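You operate a simulated robot arm through the tools that you are given. There is no shell and no other tool. Be economical: measure what you need, move in short steps, check, and stop when the job is done.

You run a simulated two-armed robot. Do the job below in one go: nothing can be reset, and whatever is moved stays where it is left.

JOB
Swap the finished frame in the jig for the open one on the stand and close that up.
Fine: The finished one lies flat on the stand's top; the other stays in the jig, lever back; blocks and all other frames stay as they are.

The check looks at the end state, three seconds after you hand in, the way a careful person would. Anything else that was tipped, shoved, dropped, spilled or broken makes it a failure.

ROBOT AND FRAMES
Two 7-joint arms with fingered hands on one trunk, on a base that drives. Base frame: it is fixed to the floor where the robot stands at the start and does not move with it; the origin is under the middle of the robot, x ahead of it, y to its left, z up. Lengths are in m, angles in degrees, forces in N, time in s.
The left shoulder is at the start at [0.07, 0.145, 1.187], the right one opposite. With the tool pointing down near the work surface each hand reaches from about 0.1 to 0.34 m from the robot's upright axis, wherever it stands, measured 20 degrees to its own side. Places, roughly: jig lever [0.7, 0.2, 1]; loose side of the medium frame [0.5, 0.7, 0.2]; loose side of the small frame [0.5, 0.9, 0.2]; plate of the closing jig [0.6, 0, 0.8]; spacer frame [-4, 0.75, 2.25]; top of the frame stand [0.5, -0.6, 0.7]. Payload 3.5 kg a hand.
The TCP of each hand is the grasp point between the finger pads, 0.025 m short of the fingertips. In the tool frame z runs along the fingers and y along their closing line. The gripper opens to 0.088 m. The gripper's body begins 0.029 m behind the TCP. The gripper is a hand of 4 fingers: y runs from the thumb to the fingers, the wrist lies at [-0.013, -0.097, -0.162] in the tool frame, and closing takes about 1.5 s.
Orientation is told as [roll, pitch, yaw] about the base's x, y, z axes, in that order, counted from this pose: with the fingers straight down and the wrist toward the robot, the tool's x, y and z point along [0, 1, 0], [1, 0, 0] and [0, 0, -1] of the base frame.

CONTROLS
- The arms move only by the tool nudge_tool. It takes "left_moves", "right_moves" or both (then of equal length, played together; a hand with none holds still); each is a list of rows, each an object of numbers (a shift or turn left out is 0, a gripper value left out holds the last): "x", "y", "z": the shift along the base's x, y, z in m; "ax", "ay", "az": the turn, a rotation vector about the base's x, y, z in rad. In form: [{"x": .., "y": .., "z": .., "ax": .., "ay": .., "az": ..}, ...]. A call has 1 to 20 rows; each row shifts and turns the commanded pose from where the row before left it. "left_grip" and "right_grip" are, for a hand that has rows, the opening, from 0 (shut) to 1 (fully open), set as the call begins (left out, the last holds). A row lasts 0.2 s, in which the tool goes at most 0.05 m and 8.6 degrees; a call with a longer step from one row to the next is refused whole, and so is a gripper value outside its range. A pose out of reach is approached as far as the arm can. The call stops where the force on the tool passes 40 N (or 10 N more than at its start, if that is more) or the arm is blocked; 0.2 s more then pass. The fingers move at their own pace (about 0.045 m/s each) and stop on an object; they squeeze with about 26 N. The grip force told is the motor's: it shows also when the fingers shut on nothing. Time passes only in rows, and 0.2 s behind the last, so rows that do not move let the fingers close. The reply holds the time, the measured pose of the TCP, the force on the tool along the base axes, the opening and the grip force, in the units named above and with some noise, with the torque about the TCP (base axes, N m) and any sound that the robot's microphone picked up, and new pictures: "show" is both (left out), scene, wrist or none (wrist: the cameras of the hands that moved).
- Cameras (640 x 400 px; columns grow to the right, rows downward): "scene" is now at [0.1325, -0.0114, 1.4941]; the picture's right is [-0.16, -0.99, 0.00], its down [-0.68, 0.11, -0.72] and it looks along [0.71, -0.11, -0.69] (base axes); focal length 219 px, centre (320, 200). "left" rides on the left gripper at [-0.064, -0.083, -0.098] in its tool frame; the picture's right is [-0.62, -0.37, 0.69], its down [0.71, -0.63, 0.30] and it looks along [0.32, 0.68, 0.65] (tool axes); focal length 265 px, centre (320, 200). "right" rides on the right gripper at [0.064, -0.083, -0.098] in its tool frame; the picture's right is [-0.62, 0.37, -0.69], its down [-0.71, -0.63, 0.30] and it looks along [-0.32, 0.68, 0.65] (tool axes); focal length 265 px, centre (320, 200). There is no depth. A picture from a camera that has moved, and an enlarged one, comes with that camera's place and axes in the base frame and with its lens.
- lift_body(by): slides the trunk up (or, below 0, down) by that many m; the arms and the scene camera ride with it, the base frame stays. It gives what a move gives, with no picture.
- base_move(legs): drives the robot by 1 to 6 legs, each [ahead, left, turn to the left] in m, m and degrees, along the robot's own axes; the way and the turn of a leg run together, so that a leg with both is an arc; at most 1.5 m and 180 degrees a leg. The arms and the cameras ride along, it lands a little off, and it stops where it bumps. It gives what a move gives, and a new picture of the scene camera.
- finger_targets(index, middle, ring, thumb_bend, thumb_turn, hand): sets how far each is bent, from 0 (flat) to 100 (curled in); at 30 the hand is open as for a grip, at 70 the pads meet at the TCP. One left out holds its place. A second passes; each finger stops where it meets its share of the squeeze, and holds until it gets a number again. A gripper value or a shape takes the hand back. It gives what a move gives, with no picture; readings hold the bend of each and the force on the fingers (four entries, about 0 where the hand has none), thumb and palm. thumb_turn goes from beside the hand (0) to across from the fingers (100), as for a grip.
- grasp_type(shape, hand): the hand has 4 fingers and takes this shape, open, in about a second: jaw (thumb against the fingers, like two jaws); tri (thumb and two fingers); tip (a fingertip pinch); poke (one finger out to press); point (the index stretched); flat (the hand flat); cup (the hand cupped); fist (a fist). The gripper value then closes the fingers along that shape, each until it touches; the sizes above hold for jaw. It gives what a move gives, with no picture.
- head_to(pan, tilt): turns the head with the scene camera to pan (to the left, within 86 degrees either way) and tilt (down, from -29 to 69), counted from straight ahead of the robot. It gives what a move gives, and a new picture of the scene camera.
- close_up(camera, box): a new picture of the part [left, top, right, bottom] of that camera's present view, enlarged. The clock stands still meanwhile.
- hand_in(): hands the job in; it is judged then, once.

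Go step by step. Nothing tells you exact positions but the pictures and the camera data: compare them with the known pose of the tool, close in by small moves and look again before you grip or let go. The budget is 120 turns and 260 pictures, counting those below and the enlarged ones. Unless the task says otherwise, let go and move clear before handing in, and close with one line.

The tools are called after "Emit:" by a JSON object that holds its "name" and its "arguments". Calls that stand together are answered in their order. nudge_tool: Moves the arms, as the interface text tells. Its arguments: {"type":"object","properties":{"left_moves":{"type":"array","items":{"type":"object","properties":{"x":{"type":"number"},"y":{"type":"number"},"z":{"type":"number"},"ax":{"type":"number"},"ay":{"type":"number"},"az":{"type":"number"}}}},"left_grip":{"type":"number"},"right_moves":{"type":"array","items":{"type":"object","properties":{"x":{"type":"number"},"y":{"type":"number"},"z":{"type":"number"},"ax":{"type":"number"},"ay":{"type":"number"},"az":{"type":"number"}}}},"right_grip":{"type":"number"},"show":{"type":"string","enum":["both","scene","wrist","none"]}},"required":[]} The other tools are called the same way: lift_body (by) slides the trunk up or down; grasp_type (shape, hand) gives the hand a shape; finger_targets (index, middle, ring, thumb_bend, thumb_turn, hand) moves the fingers one by one; base_move (legs) drives the base; head_to (pan, tilt) turns the head that bears the scene camera; close_up (camera, box) takes an enlarged picture of a part of a camera's view; hand_in () hands the job in.

At the start:

```text
time: 0.0
left_tool_pos: [0.5325, 0.1654, 1.3309]
left_tool_rot: [0.0, 0.1, 0.0]
left_wrist_force: [0.7, 0.0, 0.8]
left_torque: [0.01, 0.03, 0.01]
left_opening: 0.0873
left_grip_force: 0.0
left_shape: jaw
left_bend: [30.0, 30.0, 30.0, 30.0, 98.0]
left_finger forces: [0.0, 0.1, 0.1, 0.1, 0.1, 0.0]
right_tool_pos: [0.4872, -0.3152, 1.2962]
right_tool_rot: [0.0, 0.0, 0.1]
right_wrist_force: [-0.6, -0.7, 0.1]
right_torque: [0.02, -0.03, 0.0]
right_opening: 0.0875
right_grip_force: 0.1
right_shape: jaw
right_bend: [30.0, 30.0, 30.0, 30.0, 98.0]
right_finger forces: [0.0, 0.0, 0.1, 0.0, 0.0, 0.1]
trunk travel left (down, up): [-0.75, 0.09]
robot x, y, heading: [0.0007, 0.0019, -0.1]
head pan, tilt: [-8.9, 43.7]
```

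scene: 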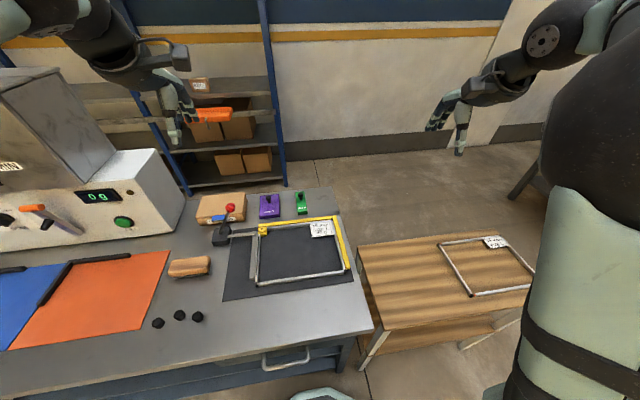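
right: 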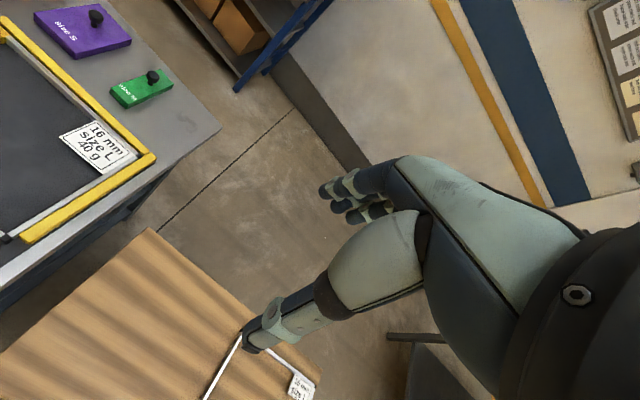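
left: 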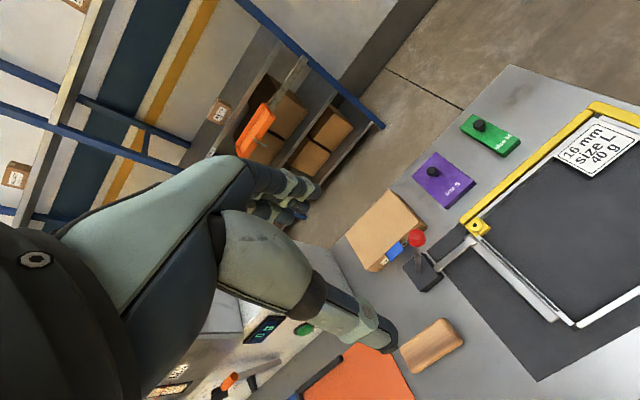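

I see the jig plate on the bench with a frame in yellow stops and a lever with a red knob, and a second frame on the wooden stand to the right. I'll look closer at both before moving.

Emit:
{"name": "close_up", "arguments": {"camera": "scene", "box": [190, 180, 380, 300]}}

Emit:
{"name": "close_up", "arguments": {"camera": "scene", "box": [350, 220, 550, 345]}}

Emit:
{"name": "close_up", "arguments": {"camera": "left", "box": [340, 60, 640, 390]}}

```text
3.33 times, centred on (285, 240) of scene
camera zoom: at [0.1325, -0.0114, 1.4941], right [-0.16, -0.99, 0.0], down [-0.68, 0.11, -0.72], along [0.71, -0.11, -0.69], focal length 731 px, centre (437, 67)
```

zoom: 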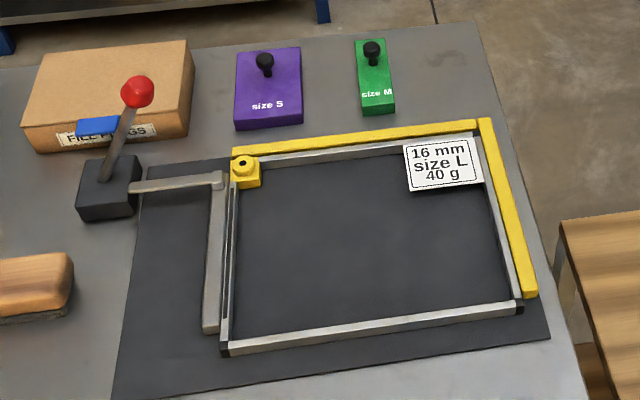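

```text
3.20 times, centred on (450, 282) of scene
camera zoom: at [0.1325, -0.0114, 1.4941], right [-0.16, -0.99, 0.0], down [-0.68, 0.11, -0.72], along [0.71, -0.11, -0.69], focal length 702 px, centre (-96, -64)
```

zoom: 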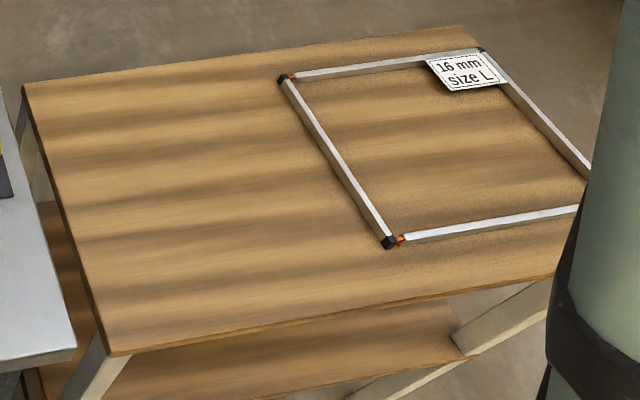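

```text
1.21 times, centred on (490, 225) of left
camera zoom: at [0.4481, 0.1025, 1.4267], right [-0.37, -0.62, -0.69], down [-0.63, 0.71, -0.3], along [0.68, 0.32, -0.65], focal length 322 px, centre (114, 170)
```

zoom: 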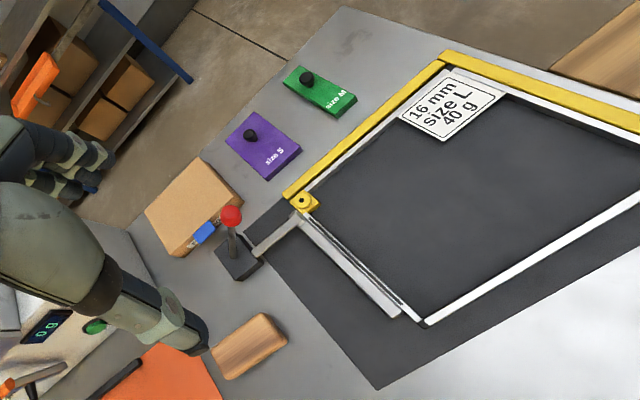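

The finished frame spans about x 0.47–0.68, y ±0.14 on the plate, and the open one (loose side toward the bench) is on the stand at about y -0.6 to -0.9. The right hand goes above the near bar to check reach and see the jig better.

Emit:
{"name": "nudge_tool", "arguments": {"right_moves": [{"x": -0.0035, "y": 0.039, "z": -0.025}, {"x": -0.0035, "y": 0.039, "z": -0.025}, {"x": -0.0035, "y": 0.039, "z": -0.025}, {"x": -0.0035, "y": 0.039, "z": -0.025}, {"x": -0.0035, "y": 0.039, "z": -0.025}, {"x": -0.0035, "y": 0.039, "z": -0.025}, {"x": -0.0035, "y": 0.039, "z": -0.025}, {"x": -0.0035, "y": 0.039, "z": -0.025}]}}

```text
time: 1.8
left_tool_pos: [0.5322, 0.1656, 1.3287]
left_tool_rot: [-0.1, 0.1, 0.1]
left_wrist_force: [0.1, 0.7, 0.2]
left_torque: [0.0, 0.01, -0.02]
left_opening: 0.0876
left_grip_force: 0.0
left_shape: jaw
left_bend: [30.0, 30.0, 30.0, 30.0, 98.0]
left_finger forces: [0.0, 0.0, 0.0, 0.0, 0.0, 0.1]
right_tool_pos: [0.4963, -0.0238, 1.0906]
right_tool_rot: [1.5, 0.0, -1.1]
right_wrist_force: [-0.1, -0.5, 0.6]
right_torque: [0.02, -0.03, 0.01]
right_opening: 0.0878
right_grip_force: 0.0
right_shape: jaw
right_bend: [30.0, 30.0, 30.0, 30.0, 98.0]
right_finger forces: [0.1, 0.0, 0.0, 0.0, 0.0, 0.0]
right hand out of reach, approached as far as the arm can: row 3, 4, 5
trunk travel left (down, up): [-0.75, 0.09]
robot x, y, heading: [-0.0003, 0.0011, 0.2]
head pan, tilt: [-8.9, 43.7]
camera scene: at [0.1336, -0.0101, 1.494], right [-0.16, -0.99, 0.0], down [-0.68, 0.11, -0.72], along [0.71, -0.11, -0.69], focal length 219 px, centre (320, 200)
camera right: at [0.4155, 0.0387, 1.1917], right [0.36, -0.64, 0.68], down [-0.64, -0.69, -0.32], along [0.68, -0.32, -0.66], focal length 265 px, centre (320, 200)
```

scene: 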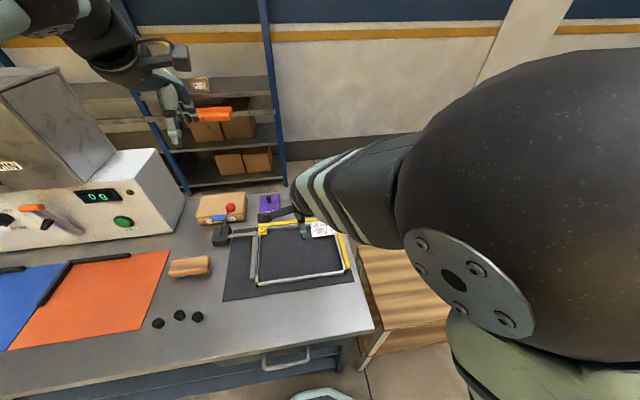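
right: 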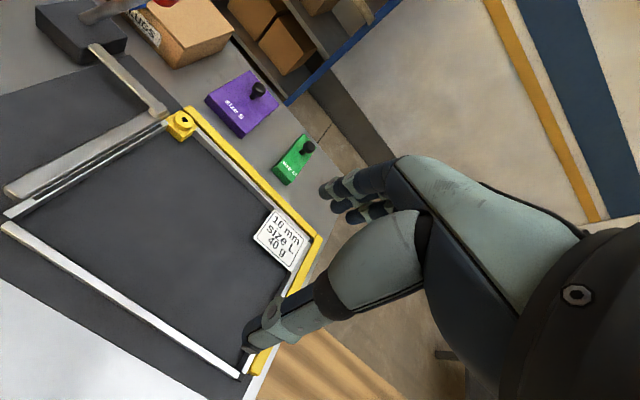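

Reach is fine at this height. I look closer at the press bar, lever and yellow corner.

Emit:
{"name": "close_up", "arguments": {"camera": "right", "box": [0, 0, 230, 250]}}

Emit:
{"name": "nudge_tool", "arguments": {"right_moves": [{}], "show": "wrist"}}

```text
1.60 times, centred on (115, 125) of right
camera zoom: at [0.4155, 0.0387, 1.1917], right [0.36, -0.64, 0.68], down [-0.64, -0.69, -0.32], along [0.68, -0.32, -0.66], focal length 425 px, centre (648, 320)
```

zoom: 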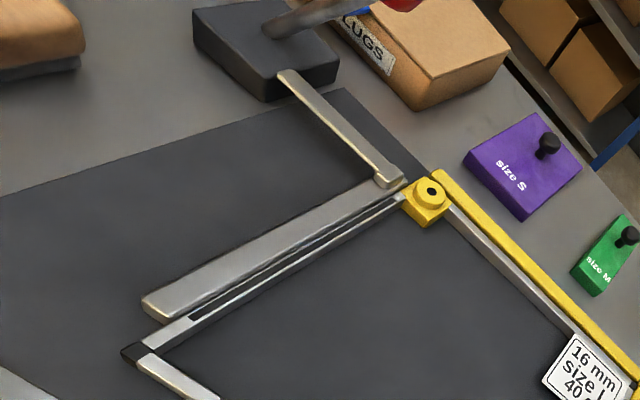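

```text
time: 2.2
left_tool_pos: [0.5306, 0.1669, 1.3304]
left_tool_rot: [0.0, 0.1, 0.0]
left_wrist_force: [-0.1, -0.3, 0.4]
left_torque: [0.01, 0.02, -0.01]
left_opening: 0.0879
left_grip_force: 0.0
left_shape: jaw
left_bend: [30.0, 30.0, 30.0, 30.0, 98.0]
left_finger forces: [0.0, 0.0, 0.1, 0.0, 0.0, 0.1]
right_tool_pos: [0.4927, -0.0227, 1.0928]
right_tool_rot: [1.6, -0.1, -0.7]
right_wrist_force: [-0.5, 0.4, 0.3]
right_torque: [0.04, 0.0, -0.02]
right_opening: 0.0877
right_grip_force: 0.0
right_shape: jaw
right_bend: [30.0, 30.0, 30.0, 30.0, 98.0]
right_finger forces: [0.0, 0.1, 0.0, 0.1, 0.0, 0.0]
trunk travel left (down, up): [-0.75, 0.09]
robot x, y, heading: [0.0023, 0.0006, 0.1]
head pan, tilt: [-8.9, 43.7]
camera right: at [0.4133, 0.039, 1.1929], right [0.36, -0.64, 0.68], down [-0.64, -0.7, -0.33], along [0.68, -0.31, -0.66], focal length 265 px, centre (320, 200)
```

right: 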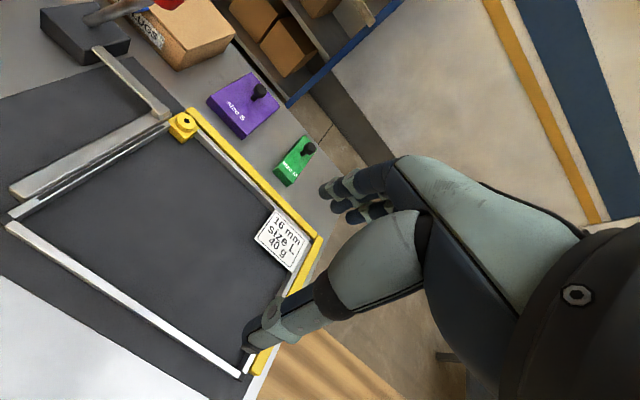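

The press bar stands off from the frame; the yellow block at the far-left corner needs a closer look. I move the robot left a bit so the right hand works on its own side, then lower the trunk.

Emit:
{"name": "base_move", "arguments": {"legs": [[0.0, 0.1, 0]]}}

Emit:
{"name": "lift_body", "arguments": {"by": -0.12}}

Emit:
{"name": "nudge_tool", "arguments": {"right_moves": [{}]}}

```text
time: 3.4
left_tool_pos: [0.5323, 0.2595, 1.3307]
left_tool_rot: [0.2, 0.0, -0.1]
left_wrist_force: [-0.2, 0.1, -0.8]
left_torque: [-0.02, -0.01, 0.0]
left_opening: 0.0874
left_grip_force: 0.1
left_shape: jaw
left_bend: [30.0, 30.0, 30.0, 30.0, 98.0]
left_finger forces: [0.0, 0.1, 0.0, 0.0, 0.0, 0.1]
right_tool_pos: [0.4927, 0.0761, 1.093]
right_tool_rot: [1.9, -0.1, -0.5]
right_wrist_force: [0.2, -0.5, 1.0]
right_torque: [-0.02, -0.02, -0.01]
right_opening: 0.0876
right_grip_force: 0.0
right_shape: jaw
right_bend: [30.0, 30.0, 30.0, 30.0, 98.0]
right_finger forces: [0.0, 0.0, 0.0, 0.0, 0.1, 0.0]
trunk travel left (down, up): [-0.75, 0.09]
robot x, y, heading: [-0.0005, 0.0985, -0.1]
head pan, tilt: [-8.9, 43.7]
camera scene: at [0.1325, 0.0837, 1.494], right [-0.16, -0.99, 0.0], down [-0.68, 0.11, -0.72], along [0.71, -0.11, -0.69], focal length 219 px, centre (320, 200)
```

scene: 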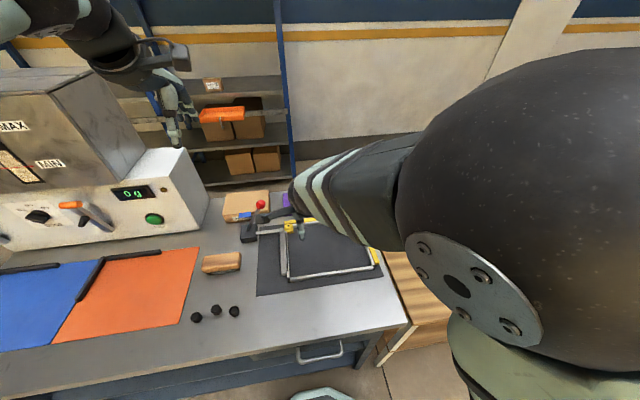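

```text
time: 4.8
left_tool_pos: [0.532, 0.2628, 1.2102]
left_tool_rot: [0.0, 0.0, -0.1]
left_wrist_force: [0.3, -0.1, 0.1]
left_torque: [-0.01, -0.01, 0.01]
left_opening: 0.0877
left_grip_force: 0.1
left_shape: jaw
left_bend: [30.0, 30.0, 30.0, 30.0, 98.0]
left_finger forces: [0.0, 0.0, 0.0, 0.0, 0.0, 0.0]
right_tool_pos: [0.4945, 0.0773, 0.9748]
right_tool_rot: [2.0, -0.1, -0.7]
right_wrist_force: [0.3, -0.1, -0.1]
right_torque: [0.02, 0.02, 0.01]
right_opening: 0.0875
right_grip_force: 0.0
right_shape: jaw
right_bend: [30.0, 30.0, 30.0, 30.0, 98.0]
right_finger forces: [0.1, 0.0, 0.1, 0.0, 0.1, 0.1]
trunk travel left (down, up): [-0.63, 0.21]
robot x, y, heading: [-0.0009, 0.0955, 0.0]
head pan, tilt: [-8.9, 43.7]
```

```text
time: 5.2
left_tool_pos: [0.5315, 0.2631, 1.2097]
left_tool_rot: [0.0, 0.0, -0.1]
left_wrist_force: [-0.4, 0.5, 1.2]
left_torque: [-0.03, 0.0, -0.01]
left_opening: 0.0877
left_grip_force: 0.1
left_shape: jaw
left_bend: [30.0, 30.0, 30.0, 30.0, 98.0]
left_finger forces: [0.1, 0.0, 0.0, 0.0, 0.0, 0.1]
right_tool_pos: [0.4932, 0.076, 0.974]
right_tool_rot: [1.9, -0.1, -0.6]
right_wrist_force: [-0.6, 0.4, 0.1]
right_torque: [-0.02, -0.02, 0.02]
right_opening: 0.0877
right_grip_force: 0.0
right_shape: jaw
right_bend: [30.0, 30.0, 30.0, 30.0, 98.0]
right_finger forces: [0.0, 0.0, 0.0, 0.1, 0.0, 0.1]
trunk travel left (down, up): [-0.63, 0.21]
robot x, y, heading: [-0.0022, 0.1002, -0.2]
head pan, tilt: [-8.9, 43.7]
camera scene: at [0.1327, 0.0873, 1.3741], right [-0.16, -0.99, 0.0], down [-0.68, 0.11, -0.72], along [0.71, -0.11, -0.69], focal length 219 px, centre (320, 200)
camera right: at [0.4127, 0.1385, 1.0745], right [0.36, -0.65, 0.67], down [-0.64, -0.7, -0.33], along [0.68, -0.31, -0.66], focal length 265 px, centre (320, 200)
```

scene: 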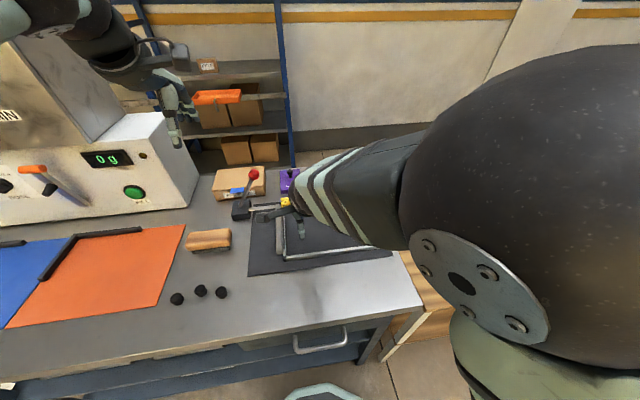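
right: 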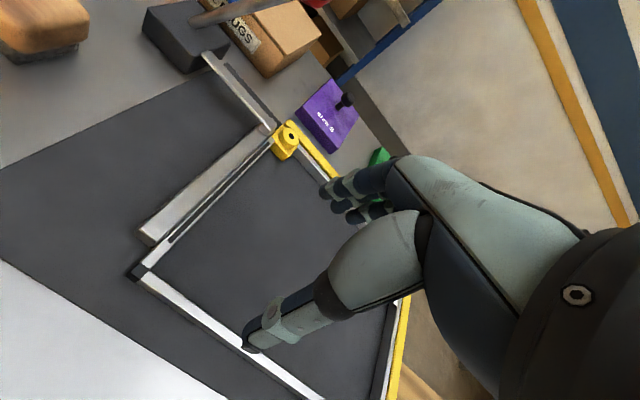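

The corner is now in clear view; I enlarge it.

Emit:
{"name": "close_up", "arguments": {"camera": "right", "box": [190, 70, 350, 190]}}

Emit:
{"name": "close_up", "arguments": {"camera": "right", "box": [110, 190, 300, 360]}}

```text
3.33 times, centred on (270, 130) of right
camera zoom: at [0.4127, 0.1385, 1.0745], right [0.36, -0.65, 0.67], down [-0.64, -0.7, -0.33], along [0.68, -0.31, -0.66], focal length 885 px, centre (487, 433)
```

zoom: 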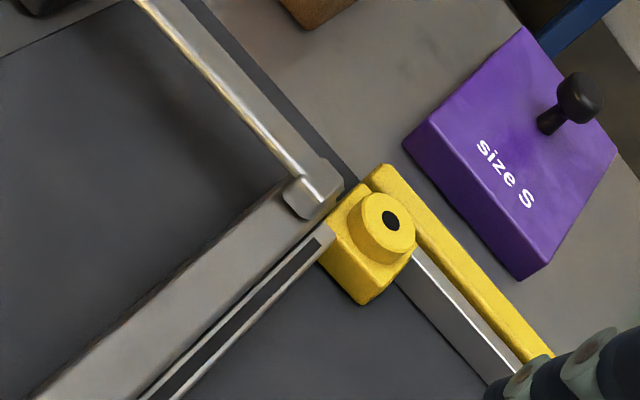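

```text
2.35 times, centred on (205, 275) of right
camera zoom: at [0.4127, 0.1385, 1.0745], right [0.36, -0.65, 0.67], down [-0.64, -0.7, -0.33], along [0.68, -0.31, -0.66], focal length 624 px, centre (591, 24)
```

zoom: 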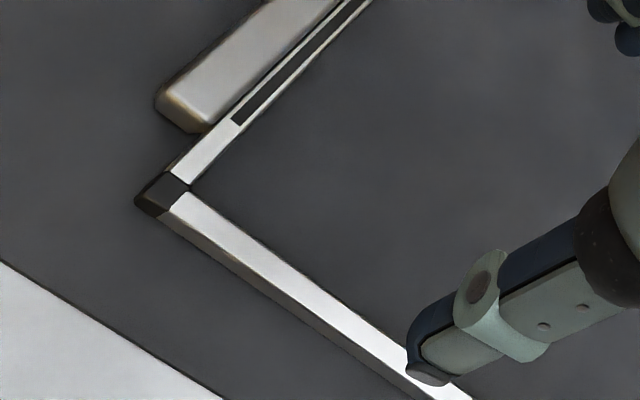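

The yellow block looks like a roof over the far-left corner, so the frame should be slid toward the robot before lifting. I check the lever's lean and the bar gap.

Emit:
{"name": "close_up", "arguments": {"camera": "scene", "box": [200, 150, 330, 280]}}

Emit:
{"name": "nudge_tool", "arguments": {"left_moves": [{"y": 0.03, "z": -0.03}, {"y": 0.03, "z": -0.03}, {"y": 0.02, "z": 0}], "show": "wrist"}}

```text
3.08 times, centred on (265, 215) of scene
camera zoom: at [0.1327, 0.0873, 1.3741], right [-0.16, -0.99, 0.0], down [-0.68, 0.11, -0.72], along [0.71, -0.11, -0.69], focal length 675 px, centre (489, 154)
```

zoom: 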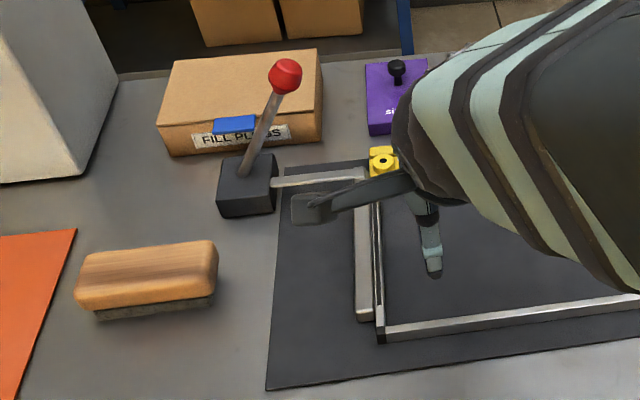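

```text
time: 6.0
left_tool_pos: [0.5329, 0.345, 1.1484]
left_tool_rot: [0.0, 0.0, -0.2]
left_wrist_force: [-0.2, -0.5, 0.5]
left_torque: [0.02, 0.0, -0.03]
left_opening: 0.0877
left_grip_force: 0.0
left_shape: jaw
left_bend: [30.0, 30.0, 30.0, 30.0, 98.0]
left_finger forces: [0.1, 0.0, 0.0, 0.0, 0.0, 0.0]
right_tool_pos: [0.4932, 0.0775, 0.9735]
right_tool_rot: [1.9, -0.1, -0.6]
right_wrist_force: [-0.1, 1.0, 0.3]
right_torque: [0.02, -0.02, 0.01]
right_opening: 0.0876
right_grip_force: 0.1
right_shape: jaw
right_bend: [30.0, 30.0, 30.0, 30.0, 98.0]
right_finger forces: [0.1, 0.0, 0.0, 0.0, 0.0, 0.1]
trunk travel left (down, up): [-0.63, 0.21]
robot x, y, heading: [-0.0026, 0.0988, -0.3]
head pan, tilt: [-8.9, 43.7]
camera left: at [0.4486, 0.2818, 1.246], right [-0.37, -0.62, -0.69], down [-0.63, 0.72, -0.3], along [0.68, 0.32, -0.65], focal length 265 px, centre (320, 200)
```

left: 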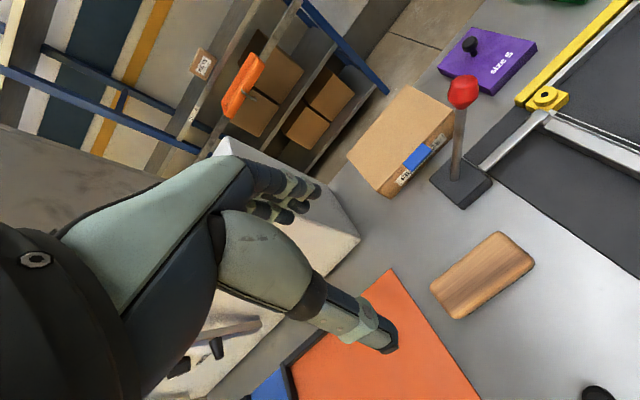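

The knob is at about [0.652, 0.197, 0.997], pivot at y≈0.26, so the lever leans toward the jig. I bring the left camera over the bar to see the gap and move the right hand toward the bar's middle.

Emit:
{"name": "nudge_tool", "arguments": {"left_moves": [{"x": -0.015, "y": -0.03, "z": -0.02}, {"x": -0.015, "y": -0.03, "z": -0.02}, {"x": -0.015, "y": -0.03, "z": -0.02}, {"x": -0.015, "y": -0.02, "z": -0.02}], "right_moves": [{"y": -0.025}, {"y": -0.025}, {"y": -0.025}, {"y": -0.025}]}}

```text
time: 7.0
left_tool_pos: [0.4719, 0.2309, 1.0693]
left_tool_rot: [0.1, 0.0, -0.1]
left_wrist_force: [-0.6, 0.3, -0.1]
left_torque: [0.02, 0.0, 0.02]
left_opening: 0.0874
left_grip_force: 0.1
left_shape: jaw
left_bend: [30.0, 30.0, 30.0, 30.0, 98.0]
left_finger forces: [0.0, 0.0, 0.0, 0.1, 0.0, 0.0]
right_tool_pos: [0.4924, -0.0244, 0.9714]
right_tool_rot: [1.6, 0.0, -0.5]
right_wrist_force: [0.3, -0.5, 0.1]
right_torque: [-0.02, -0.01, 0.02]
right_opening: 0.0875
right_grip_force: 0.0
right_shape: jaw
right_bend: [30.0, 30.0, 30.0, 30.0, 98.0]
right_finger forces: [0.0, 0.0, 0.0, 0.0, 0.1, 0.0]
trunk travel left (down, up): [-0.63, 0.21]
robot x, y, heading: [0.0017, 0.1022, -0.1]
head pan, tilt: [-8.9, 43.7]
camera scene: at [0.1323, 0.085, 1.3741], right [-0.16, -0.99, 0.0], down [-0.68, 0.11, -0.72], along [0.71, -0.11, -0.69], focal length 219 px, centre (320, 200)
camera right: at [0.4111, 0.0374, 1.0723], right [0.36, -0.64, 0.67], down [-0.64, -0.7, -0.33], along [0.68, -0.31, -0.66], focal length 265 px, centre (320, 200)
camera left: at [0.3892, 0.1683, 1.1667], right [-0.37, -0.62, -0.69], down [-0.63, 0.72, -0.3], along [0.68, 0.32, -0.65], focal length 265 px, centre (320, 200)
```

scene: 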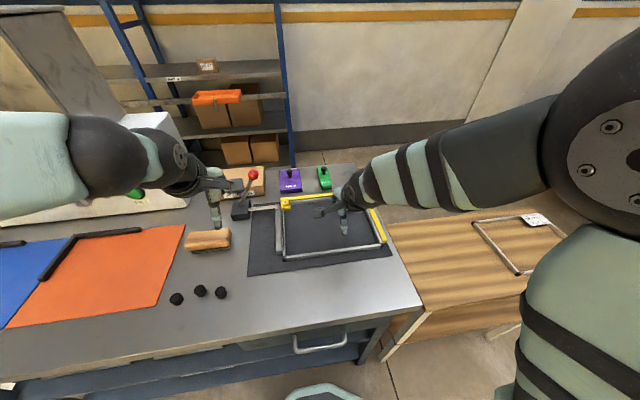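
right: 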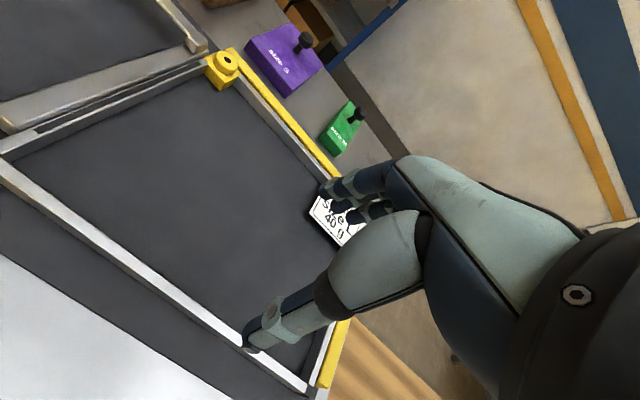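
left: 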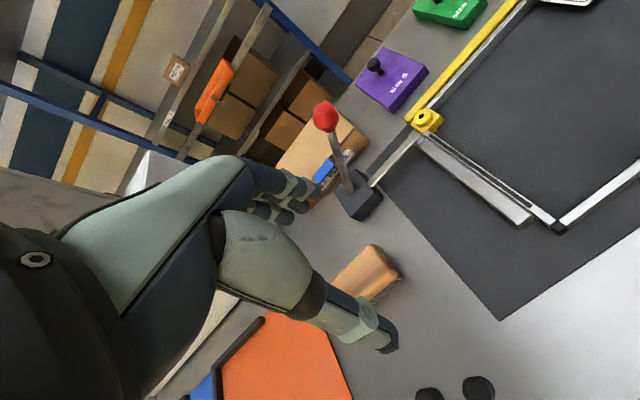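

Emit:
{"name": "close_up", "arguments": {"camera": "left", "box": [390, 90, 590, 250]}}

Emit:
{"name": "close_up", "arguments": {"camera": "right", "box": [0, 20, 260, 180]}}

```text
2.50 times, centred on (490, 170) of left
camera zoom: at [0.3892, 0.1683, 1.1667], right [-0.37, -0.62, -0.69], down [-0.63, 0.72, -0.3], along [0.68, 0.32, -0.65], focal length 664 px, centre (-105, 275)
```

zoom: 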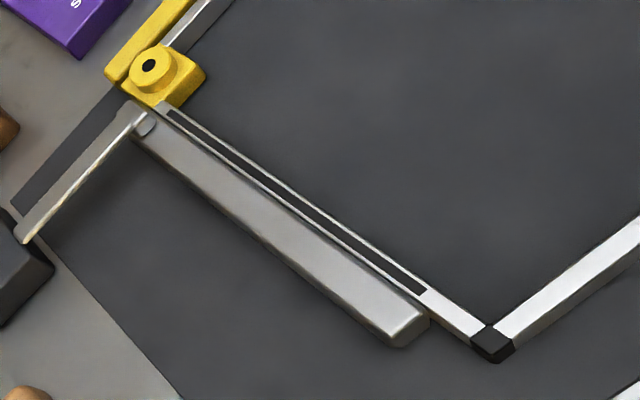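

```text
2.46 times, centred on (130, 100) of right
camera zoom: at [0.4111, 0.0374, 1.0723], right [0.36, -0.64, 0.67], down [-0.64, -0.7, -0.33], along [0.68, -0.31, -0.66], focal length 653 px, centre (788, 446)
```

zoom: 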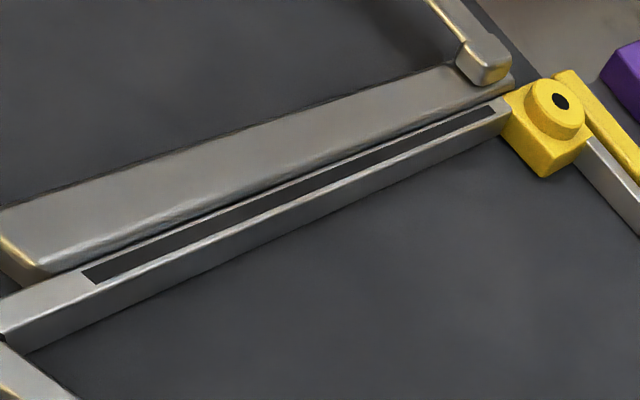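

The bar is pressed against the finished frame (lever forward), so the lever must come back first. I bring the left hand above the knob.

Emit:
{"name": "nudge_tool", "arguments": {"left_moves": [{"z": 0.03}, {"x": 0.04, "y": -0.008}, {"x": 0.04, "y": -0.008}, {"x": 0.04, "y": -0.008}, {"x": 0.04, "y": -0.007}, {"x": 0.02, "y": -0.003}, {}], "left_grip": 1}}

```text
time: 8.7
left_tool_pos: [0.6499, 0.1999, 1.0986]
left_tool_rot: [0.0, 0.0, -0.1]
left_wrist_force: [-0.1, -0.5, 0.3]
left_torque: [0.01, 0.0, 0.0]
left_opening: 0.0876
left_grip_force: 0.1
left_shape: jaw
left_bend: [30.0, 30.0, 30.0, 30.0, 98.0]
left_finger forces: [0.0, 0.1, 0.1, 0.0, 0.1, 0.0]
right_tool_pos: [0.492, -0.0224, 0.9726]
right_tool_rot: [1.8, -0.1, -0.5]
right_wrist_force: [-0.8, 0.2, 0.1]
right_torque: [0.0, -0.03, 0.04]
right_opening: 0.0876
right_grip_force: 0.1
right_shape: jaw
right_bend: [30.0, 30.0, 30.0, 30.0, 98.0]
right_finger forces: [0.0, 0.0, 0.0, 0.0, 0.0, 0.0]
trunk travel left (down, up): [-0.63, 0.21]
robot x, y, heading: [-0.0001, 0.0969, -0.2]
head pan, tilt: [-8.9, 43.7]
camera scene: at [0.132, 0.0872, 1.3741], right [-0.16, -0.99, 0.0], down [-0.68, 0.11, -0.72], along [0.71, -0.11, -0.69], focal length 219 px, centre (320, 200)
camera left: at [0.5664, 0.1366, 1.1957], right [-0.37, -0.62, -0.69], down [-0.63, 0.72, -0.3], along [0.68, 0.32, -0.65], focal length 265 px, centre (320, 200)
```

scene: 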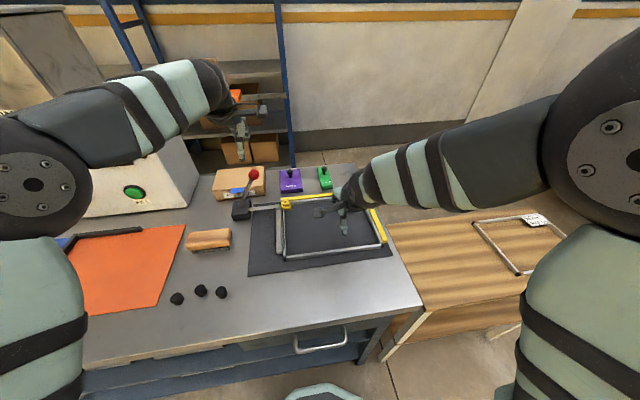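
left: 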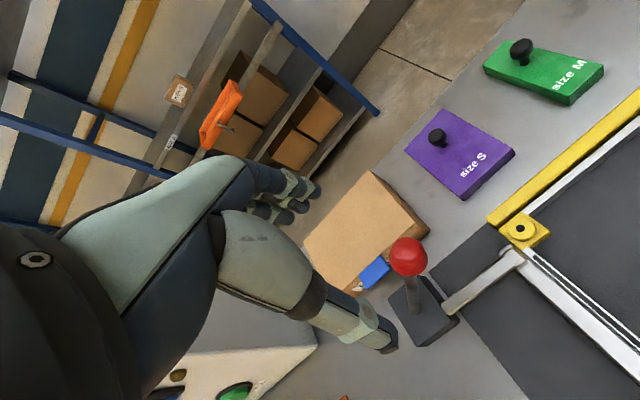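

The knob checks out at about [0.654, 0.194, 0.997]. I descend over it and look.

Emit:
{"name": "nudge_tool", "arguments": {"left_moves": [{"x": 0.003, "y": -0.004, "z": -0.03}, {"z": -0.03}, {"z": -0.02}, {"z": -0.018}, {}]}}

```text
time: 9.8
left_tool_pos: [0.6553, 0.1956, 1.0006]
left_tool_rot: [0.1, 0.0, -0.1]
left_wrist_force: [0.4, 0.2, -0.3]
left_torque: [0.0, 0.01, 0.04]
left_opening: 0.0878
left_grip_force: 0.0
left_shape: jaw
left_bend: [30.0, 30.0, 30.0, 30.0, 98.0]
left_finger forces: [0.1, 0.1, 0.0, 0.0, 0.1, 0.0]
right_tool_pos: [0.4922, -0.0233, 0.9725]
right_tool_rot: [1.8, -0.1, -0.5]
right_wrist_force: [0.0, 0.0, 0.4]
right_torque: [-0.04, 0.0, -0.03]
right_opening: 0.0876
right_grip_force: 0.1
right_shape: jaw
right_bend: [30.0, 30.0, 30.0, 30.0, 98.0]
right_finger forces: [0.1, 0.1, 0.0, 0.0, 0.1, 0.0]
trunk travel left (down, up): [-0.63, 0.21]
robot x, y, heading: [0.0008, 0.1033, 0.1]
head pan, tilt: [-8.9, 43.7]
camera scene: at [0.1323, 0.087, 1.3741], right [-0.16, -0.99, 0.0], down [-0.68, 0.11, -0.72], along [0.71, -0.11, -0.69], focal length 219 px, centre (320, 200)
camera left: at [0.5713, 0.1327, 1.0979], right [-0.37, -0.62, -0.69], down [-0.63, 0.72, -0.3], along [0.68, 0.32, -0.65], focal length 265 px, centre (320, 200)
```

scene: 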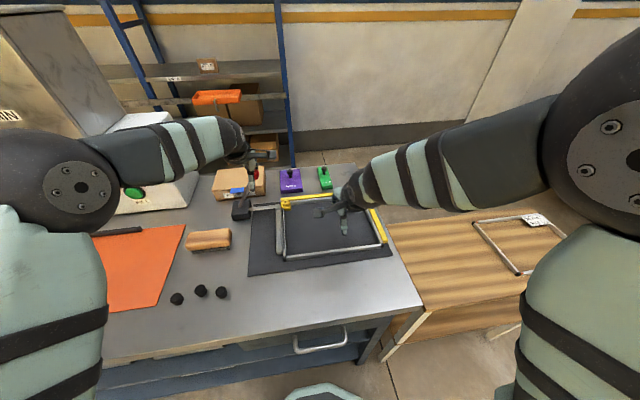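
left: 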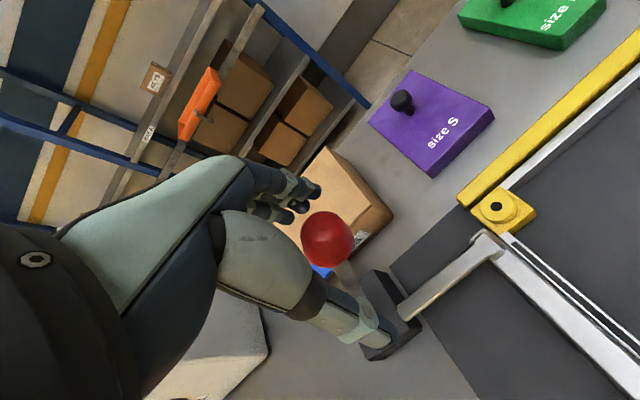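

The knob sits between thumb and fingers; I close on it.

Emit:
{"name": "nudge_tool", "arguments": {"left_moves": [{}, {}, {}, {}, {}, {}, {}, {}], "left_grip": 0, "show": "wrist"}}

```text
time: 11.7
left_tool_pos: [0.6539, 0.1967, 1.0008]
left_tool_rot: [-0.1, 0.2, -0.1]
left_wrist_force: [-4.6, 2.7, -8.2]
left_torque: [0.07, -0.01, -0.01]
left_opening: 0.0202
left_grip_force: 26.2
left_shape: jaw
left_bend: [75.0, 56.0, 59.0, 75.0, 100.0]
left_finger forces: [11.1, 7.2, 0.0, 0.1, 23.3, 0.0]
right_tool_pos: [0.4925, -0.0215, 0.9734]
right_tool_rot: [1.6, 0.0, -0.5]
right_wrist_force: [1.1, 0.5, 0.4]
right_torque: [0.01, 0.01, 0.04]
right_opening: 0.0877
right_grip_force: 0.0
right_shape: jaw
right_bend: [30.0, 30.0, 30.0, 30.0, 98.0]
right_finger forces: [0.1, 0.1, 0.0, 0.1, 0.0, 0.1]
trunk travel left (down, up): [-0.63, 0.21]
robot x, y, heading: [0.0037, 0.0974, -0.1]
head pan, tilt: [-8.9, 43.7]
camera left: at [0.5715, 0.1338, 1.0972], right [-0.37, -0.62, -0.69], down [-0.63, 0.72, -0.3], along [0.68, 0.32, -0.66], focal length 265 px, centre (320, 200)
```

left: 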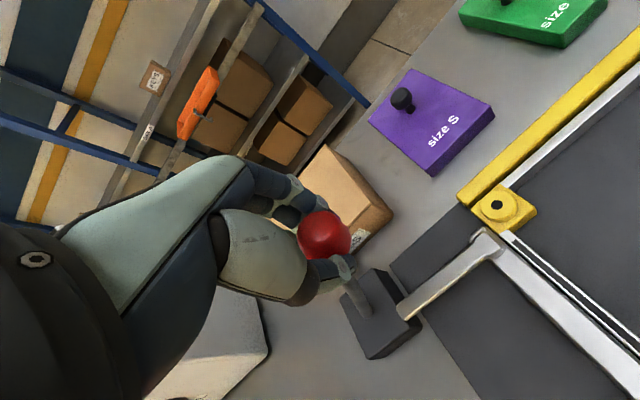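

The knob is held. I pull it back along its arc in small steps, watching the force.

Emit:
{"name": "nudge_tool", "arguments": {"left_moves": [{"y": 0.013, "z": 0.0055}, {"y": 0.013, "z": 0.0045}, {"y": 0.013, "z": 0.0025}, {"y": 0.013, "z": 0.001}, {}], "show": "wrist"}}

```text
time: 12.8
left_tool_pos: [0.6552, 0.2481, 1.0155]
left_tool_rot: [0.1, 0.0, -0.1]
left_wrist_force: [-7.6, -0.7, -6.4]
left_torque: [-0.1, 0.07, -0.06]
left_opening: 0.0189
left_grip_force: 26.0
left_shape: jaw
left_bend: [75.0, 56.0, 59.0, 76.0, 100.0]
left_finger forces: [7.5, 6.9, 0.1, 0.1, 20.8, 0.0]
right_tool_pos: [0.4931, -0.0218, 0.9721]
right_tool_rot: [1.7, -0.1, -0.6]
right_wrist_force: [-0.1, 0.2, 1.0]
right_torque: [-0.02, 0.0, 0.03]
right_opening: 0.0878
right_grip_force: 0.1
right_shape: jaw
right_bend: [30.0, 30.0, 30.0, 30.0, 98.0]
right_finger forces: [0.0, 0.0, 0.0, 0.1, 0.0, 0.1]
trunk travel left (down, up): [-0.63, 0.21]
robot x, y, heading: [0.0008, 0.0992, -0.3]
head pan, tilt: [-8.9, 43.7]
camera left: at [0.5709, 0.1846, 1.1125], right [-0.37, -0.62, -0.69], down [-0.63, 0.72, -0.3], along [0.68, 0.32, -0.65], focal length 265 px, centre (320, 200)
```

left: 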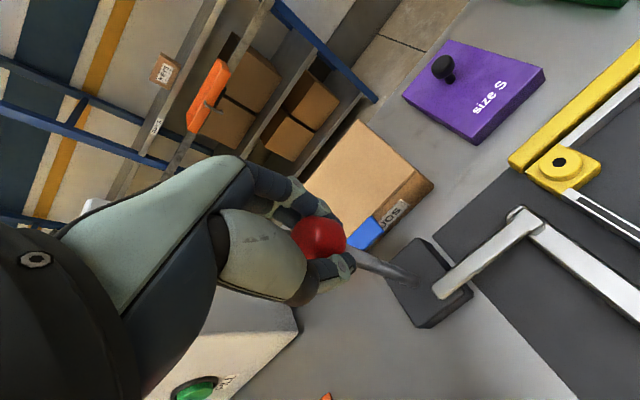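

The bar is retracting. I continue the pull.

Emit:
{"name": "nudge_tool", "arguments": {"left_moves": [{"y": 0.013, "z": 0.0}, {"y": 0.013, "z": -0.001}, {"y": 0.013, "z": -0.003}, {"y": 0.013, "z": -0.005}, {"y": 0.012, "z": -0.006}, {}]}}

```text
time: 14.2
left_tool_pos: [0.6548, 0.311, 1.0019]
left_tool_rot: [0.1, -0.1, -0.1]
left_wrist_force: [-4.3, -1.2, -0.3]
left_torque: [-0.19, 0.0, -0.06]
left_opening: 0.018
left_grip_force: 26.0
left_shape: jaw
left_bend: [75.0, 56.0, 60.0, 77.0, 100.0]
left_finger forces: [10.8, 7.7, 3.7, 0.1, 16.9, 0.0]
right_tool_pos: [0.4922, -0.023, 0.9736]
right_tool_rot: [1.6, -0.2, -0.5]
right_wrist_force: [0.4, 0.7, 0.3]
right_torque: [-0.01, 0.02, -0.04]
right_opening: 0.0877
right_grip_force: 0.0
right_shape: jaw
right_bend: [30.0, 30.0, 30.0, 30.0, 98.0]
right_finger forces: [0.0, 0.0, 0.0, 0.0, 0.1, 0.0]
trunk travel left (down, up): [-0.63, 0.21]
robot x, y, heading: [-0.0008, 0.0986, -0.2]
head pan, tilt: [-8.9, 43.7]
camera scene: at [0.1317, 0.0869, 1.3742], right [-0.16, -0.99, 0.0], down [-0.68, 0.11, -0.72], along [0.71, -0.11, -0.69], focal length 219 px, centre (320, 200)
camera left: at [0.5703, 0.2488, 1.0989], right [-0.37, -0.62, -0.69], down [-0.63, 0.72, -0.3], along [0.69, 0.32, -0.65], focal length 265 px, centre (320, 200)
```

scene: 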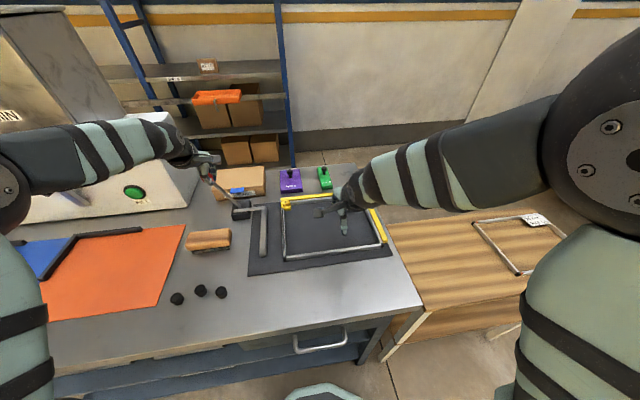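
left: 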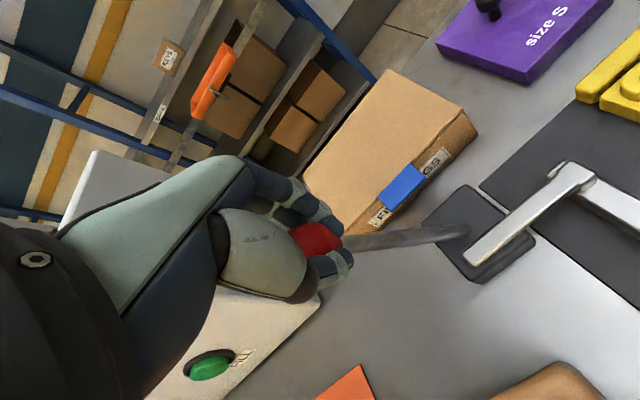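

The bar is well back. I push on to find the stop.

Emit:
{"name": "nudge_tool", "arguments": {"left_moves": [{"y": 0.011, "z": -0.006}, {"y": 0.01, "z": -0.007}, {}], "show": "wrist"}}

```text
time: 15.1
left_tool_pos: [0.6518, 0.3266, 0.9919]
left_tool_rot: [0.1, -0.4, -0.5]
left_wrist_force: [-4.7, -14.6, 11.6]
left_torque: [-0.35, -0.11, -0.16]
left_opening: 0.0185
left_grip_force: 25.9
left_shape: jaw
left_bend: [75.0, 58.0, 61.0, 80.0, 100.0]
left_finger forces: [14.6, 4.7, 0.0, 0.0, 17.3, 0.0]
right_tool_pos: [0.4908, -0.0254, 0.9728]
right_tool_rot: [1.9, -0.2, -0.6]
right_wrist_force: [0.5, 0.2, -0.6]
right_torque: [0.01, 0.0, 0.0]
right_opening: 0.0874
right_grip_force: 0.1
right_shape: jaw
right_bend: [30.0, 30.0, 30.0, 30.0, 98.0]
right_finger forces: [0.0, 0.1, 0.0, 0.0, 0.0, 0.0]
trunk travel left (down, up): [-0.63, 0.21]
robot x, y, heading: [-0.0026, 0.0968, -0.2]
head pan, tilt: [-8.9, 43.7]
camera left: at [0.5676, 0.2647, 1.0879], right [-0.37, -0.62, -0.7], down [-0.62, 0.72, -0.31], along [0.69, 0.32, -0.65], focal length 265 px, centre (320, 200)
```

left: 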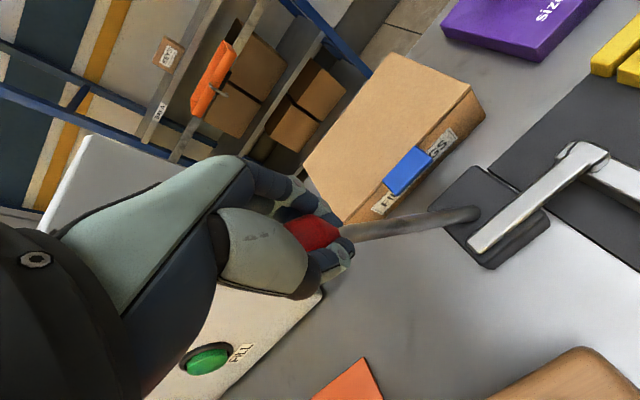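

The lever is at its rear stop (knob about y 0.325). I release and lift the left hand clear, parking it to the near left.

Emit:
{"name": "nudge_tool", "arguments": {"left_moves": [{"y": -0.005, "z": 0.004}, {}, {}, {}, {}, {}, {"z": 0.03}, {"z": 0.04}, {"z": 0.04}, {"x": -0.04, "z": 0.02}, {"x": -0.05}, {"x": -0.05}], "left_grip": 1, "show": "scene"}}

Emit:
{"name": "close_up", "arguments": {"camera": "right", "box": [0, 0, 400, 400]}}

```text
time: 17.6
left_tool_pos: [0.5152, 0.3308, 1.119]
left_tool_rot: [-0.2, -0.2, -0.4]
left_wrist_force: [-0.9, 0.8, 0.6]
left_torque: [-0.05, -0.04, 0.02]
left_opening: 0.0877
left_grip_force: 0.1
left_shape: jaw
left_bend: [30.0, 30.0, 30.0, 30.0, 98.0]
left_finger forces: [0.0, 0.1, 0.0, 0.0, 0.0, 0.0]
right_tool_pos: [0.4924, -0.0207, 0.9714]
right_tool_rot: [1.4, -0.1, -0.5]
right_wrist_force: [-0.7, -0.1, 0.7]
right_torque: [-0.03, 0.01, -0.01]
right_opening: 0.0875
right_grip_force: 0.0
right_shape: jaw
right_bend: [30.0, 30.0, 30.0, 30.0, 98.0]
right_finger forces: [0.0, 0.1, 0.0, 0.0, 0.1, 0.0]
trunk travel left (down, up): [-0.63, 0.21]
robot x, y, heading: [-0.0017, 0.1, -0.0]
head pan, tilt: [-8.9, 43.7]
camera scene: at [0.1321, 0.0909, 1.3741], right [-0.16, -0.99, 0.0], down [-0.68, 0.11, -0.72], along [0.71, -0.12, -0.69], focal length 219 px, centre (320, 200)
```

scene: 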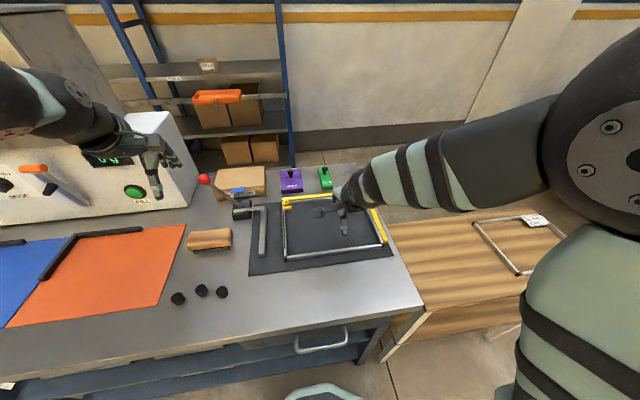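

```text
1.00 times, centred on (200, 200) of right (not enlarged: the box is as wide or as high as the picture)
camera zoom: at [0.4109, 0.0421, 1.0727], right [0.36, -0.64, 0.68], down [-0.64, -0.7, -0.32], along [0.68, -0.31, -0.66], focal length 265 px, centre (440, 200)
```

zoom: 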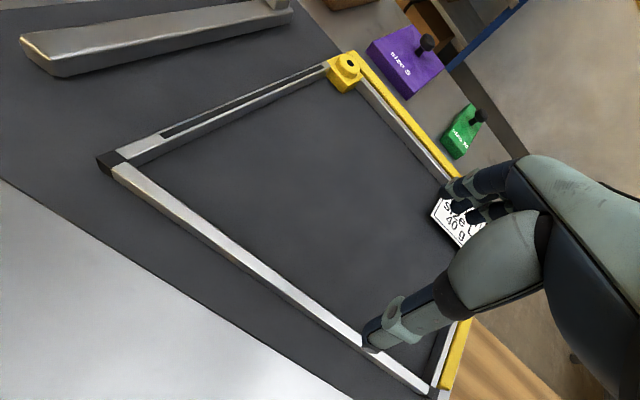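

The bar is clear by about 5 cm. Now the right hand moves over the near bar's middle (about x 0.462, y -0.005).

Emit:
{"name": "nudge_tool", "arguments": {"right_moves": [{"x": -0.01, "y": 0.006, "z": -0.015}, {"x": -0.01, "y": 0.006, "z": -0.015}, {"x": -0.01, "y": 0.004, "z": -0.015}, {}]}}

```text
time: 18.6
left_tool_pos: [0.5166, 0.3285, 1.1197]
left_tool_rot: [0.0, -0.1, -0.2]
left_wrist_force: [-0.2, -0.3, -0.5]
left_torque: [0.05, -0.05, 0.0]
left_opening: 0.0877
left_grip_force: 0.1
left_shape: jaw
left_bend: [30.0, 30.0, 30.0, 30.0, 98.0]
left_finger forces: [0.0, 0.1, 0.1, 0.0, 0.1, 0.1]
right_tool_pos: [0.4627, -0.0068, 0.9281]
right_tool_rot: [1.7, -0.1, -0.5]
right_wrist_force: [-0.1, 0.1, 0.0]
right_torque: [-0.03, 0.0, 0.0]
right_opening: 0.0878
right_grip_force: 0.0
right_shape: jaw
right_bend: [30.0, 30.0, 30.0, 30.0, 98.0]
right_finger forces: [0.1, 0.0, 0.0, 0.0, 0.1, 0.0]
trunk travel left (down, up): [-0.63, 0.21]
robot x, y, heading: [0.0028, 0.1003, -0.1]
head pan, tilt: [-8.9, 43.7]
camera scene: at [0.1323, 0.087, 1.3741], right [-0.16, -0.99, 0.0], down [-0.68, 0.11, -0.72], along [0.71, -0.11, -0.69], focal length 219 px, centre (320, 200)
camera right: at [0.3811, 0.0551, 1.0291], right [0.36, -0.64, 0.67], down [-0.64, -0.7, -0.33], along [0.68, -0.31, -0.66], focal length 265 px, centre (320, 200)
```

scene: 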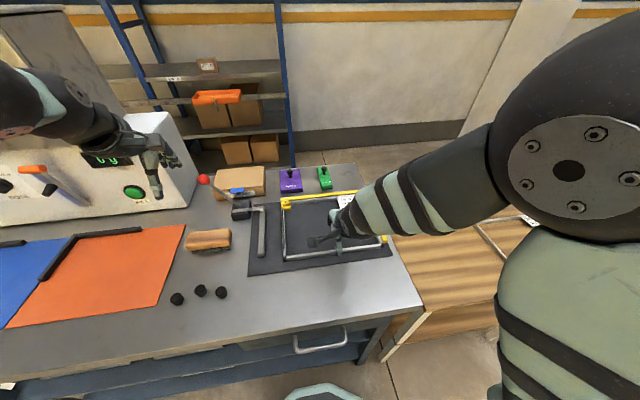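
right: 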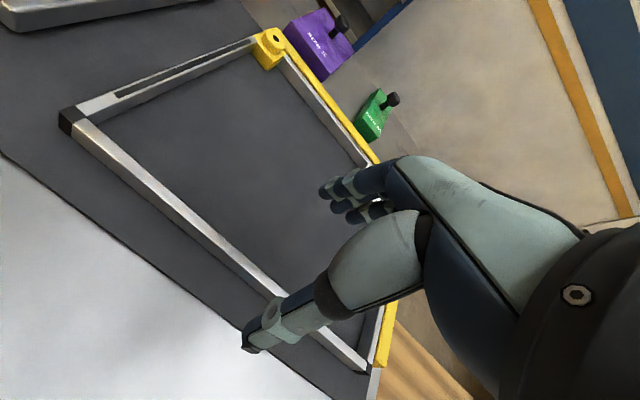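

Reach is good and the bar is under the TCP. I lower carefully beside it.

Emit:
{"name": "nudge_tool", "arguments": {"right_moves": [{"z": -0.025}, {"z": -0.015}, {"z": -0.008}, {"z": -0.004}, {}], "show": "wrist"}}

```text
time: 19.9
left_tool_pos: [0.516, 0.3285, 1.1205]
left_tool_rot: [0.0, 0.0, -0.1]
left_wrist_force: [-0.3, 0.1, 0.7]
left_torque: [-0.02, 0.0, 0.01]
left_opening: 0.0876
left_grip_force: 0.0
left_shape: jaw
left_bend: [30.0, 30.0, 30.0, 30.0, 98.0]
left_finger forces: [0.0, 0.0, 0.1, 0.0, 0.0, 0.0]
right_tool_pos: [0.463, -0.0069, 0.8763]
right_tool_rot: [1.7, -0.2, -0.5]
right_wrist_force: [0.5, -0.3, 0.5]
right_torque: [0.03, 0.01, 0.0]
right_opening: 0.0878
right_grip_force: 0.2
right_shape: jaw
right_bend: [30.0, 30.0, 30.0, 30.0, 98.0]
right_finger forces: [0.0, 0.0, 0.0, 0.1, 0.0, 0.0]
trunk travel left (down, up): [-0.63, 0.21]
robot x, y, heading: [0.0016, 0.1003, -0.2]
head pan, tilt: [-8.9, 43.7]
camera right: at [0.3817, 0.0548, 0.9769], right [0.36, -0.64, 0.68], down [-0.64, -0.7, -0.33], along [0.68, -0.31, -0.66], focal length 265 px, centre (320, 200)
```

right: 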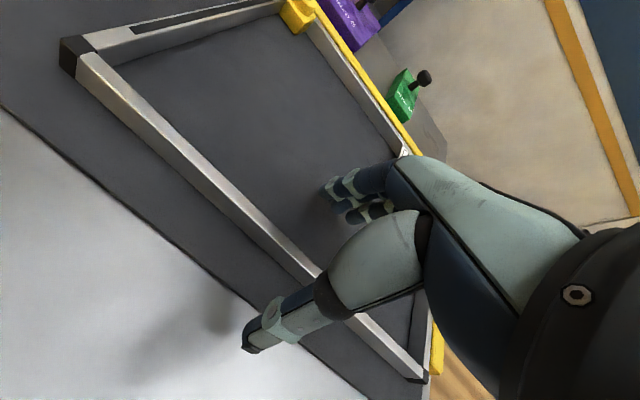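

Still above the plate by the shadows. I go down in small steps.

Emit:
{"name": "nudge_tool", "arguments": {"right_moves": [{"z": -0.005}, {"z": -0.005}, {"z": -0.004}, {}], "show": "wrist"}}

```text
time: 20.9
left_tool_pos: [0.5126, 0.328, 1.1234]
left_tool_rot: [0.0, -0.2, -0.1]
left_wrist_force: [0.0, 0.0, 0.5]
left_torque: [-0.02, 0.04, -0.01]
left_opening: 0.0876
left_grip_force: 0.0
left_shape: jaw
left_bend: [30.0, 30.0, 30.0, 30.0, 98.0]
left_finger forces: [0.0, 0.1, 0.0, 0.0, 0.0, 0.0]
right_tool_pos: [0.461, -0.0066, 0.8665]
right_tool_rot: [1.6, -0.7, -0.5]
right_wrist_force: [-5.5, -0.5, 24.7]
right_torque: [-0.3, -1.26, -0.07]
right_opening: 0.0859
right_grip_force: 0.1
right_shape: jaw
right_bend: [30.0, 30.0, 30.0, 30.0, 98.0]
right_finger forces: [0.5, 24.7, 0.0, 0.1, 0.1, 0.1]
trunk travel left (down, up): [-0.63, 0.21]
robot x, y, heading: [-0.0011, 0.0991, -0.5]
head pan, tilt: [-8.9, 43.7]
camera right: at [0.3788, 0.0553, 0.9661], right [0.35, -0.64, 0.68], down [-0.63, -0.7, -0.33], along [0.69, -0.31, -0.66], focal length 265 px, centre (320, 200)
```

right: 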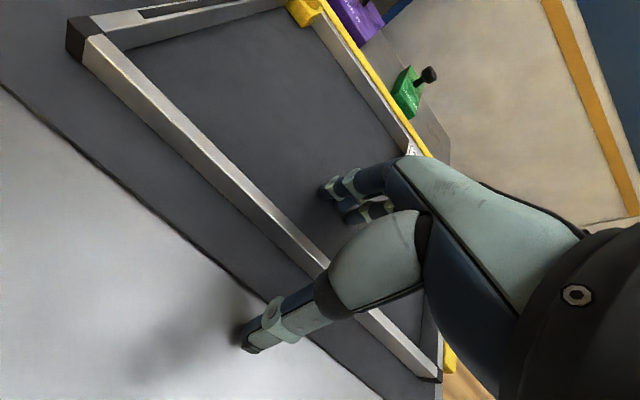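

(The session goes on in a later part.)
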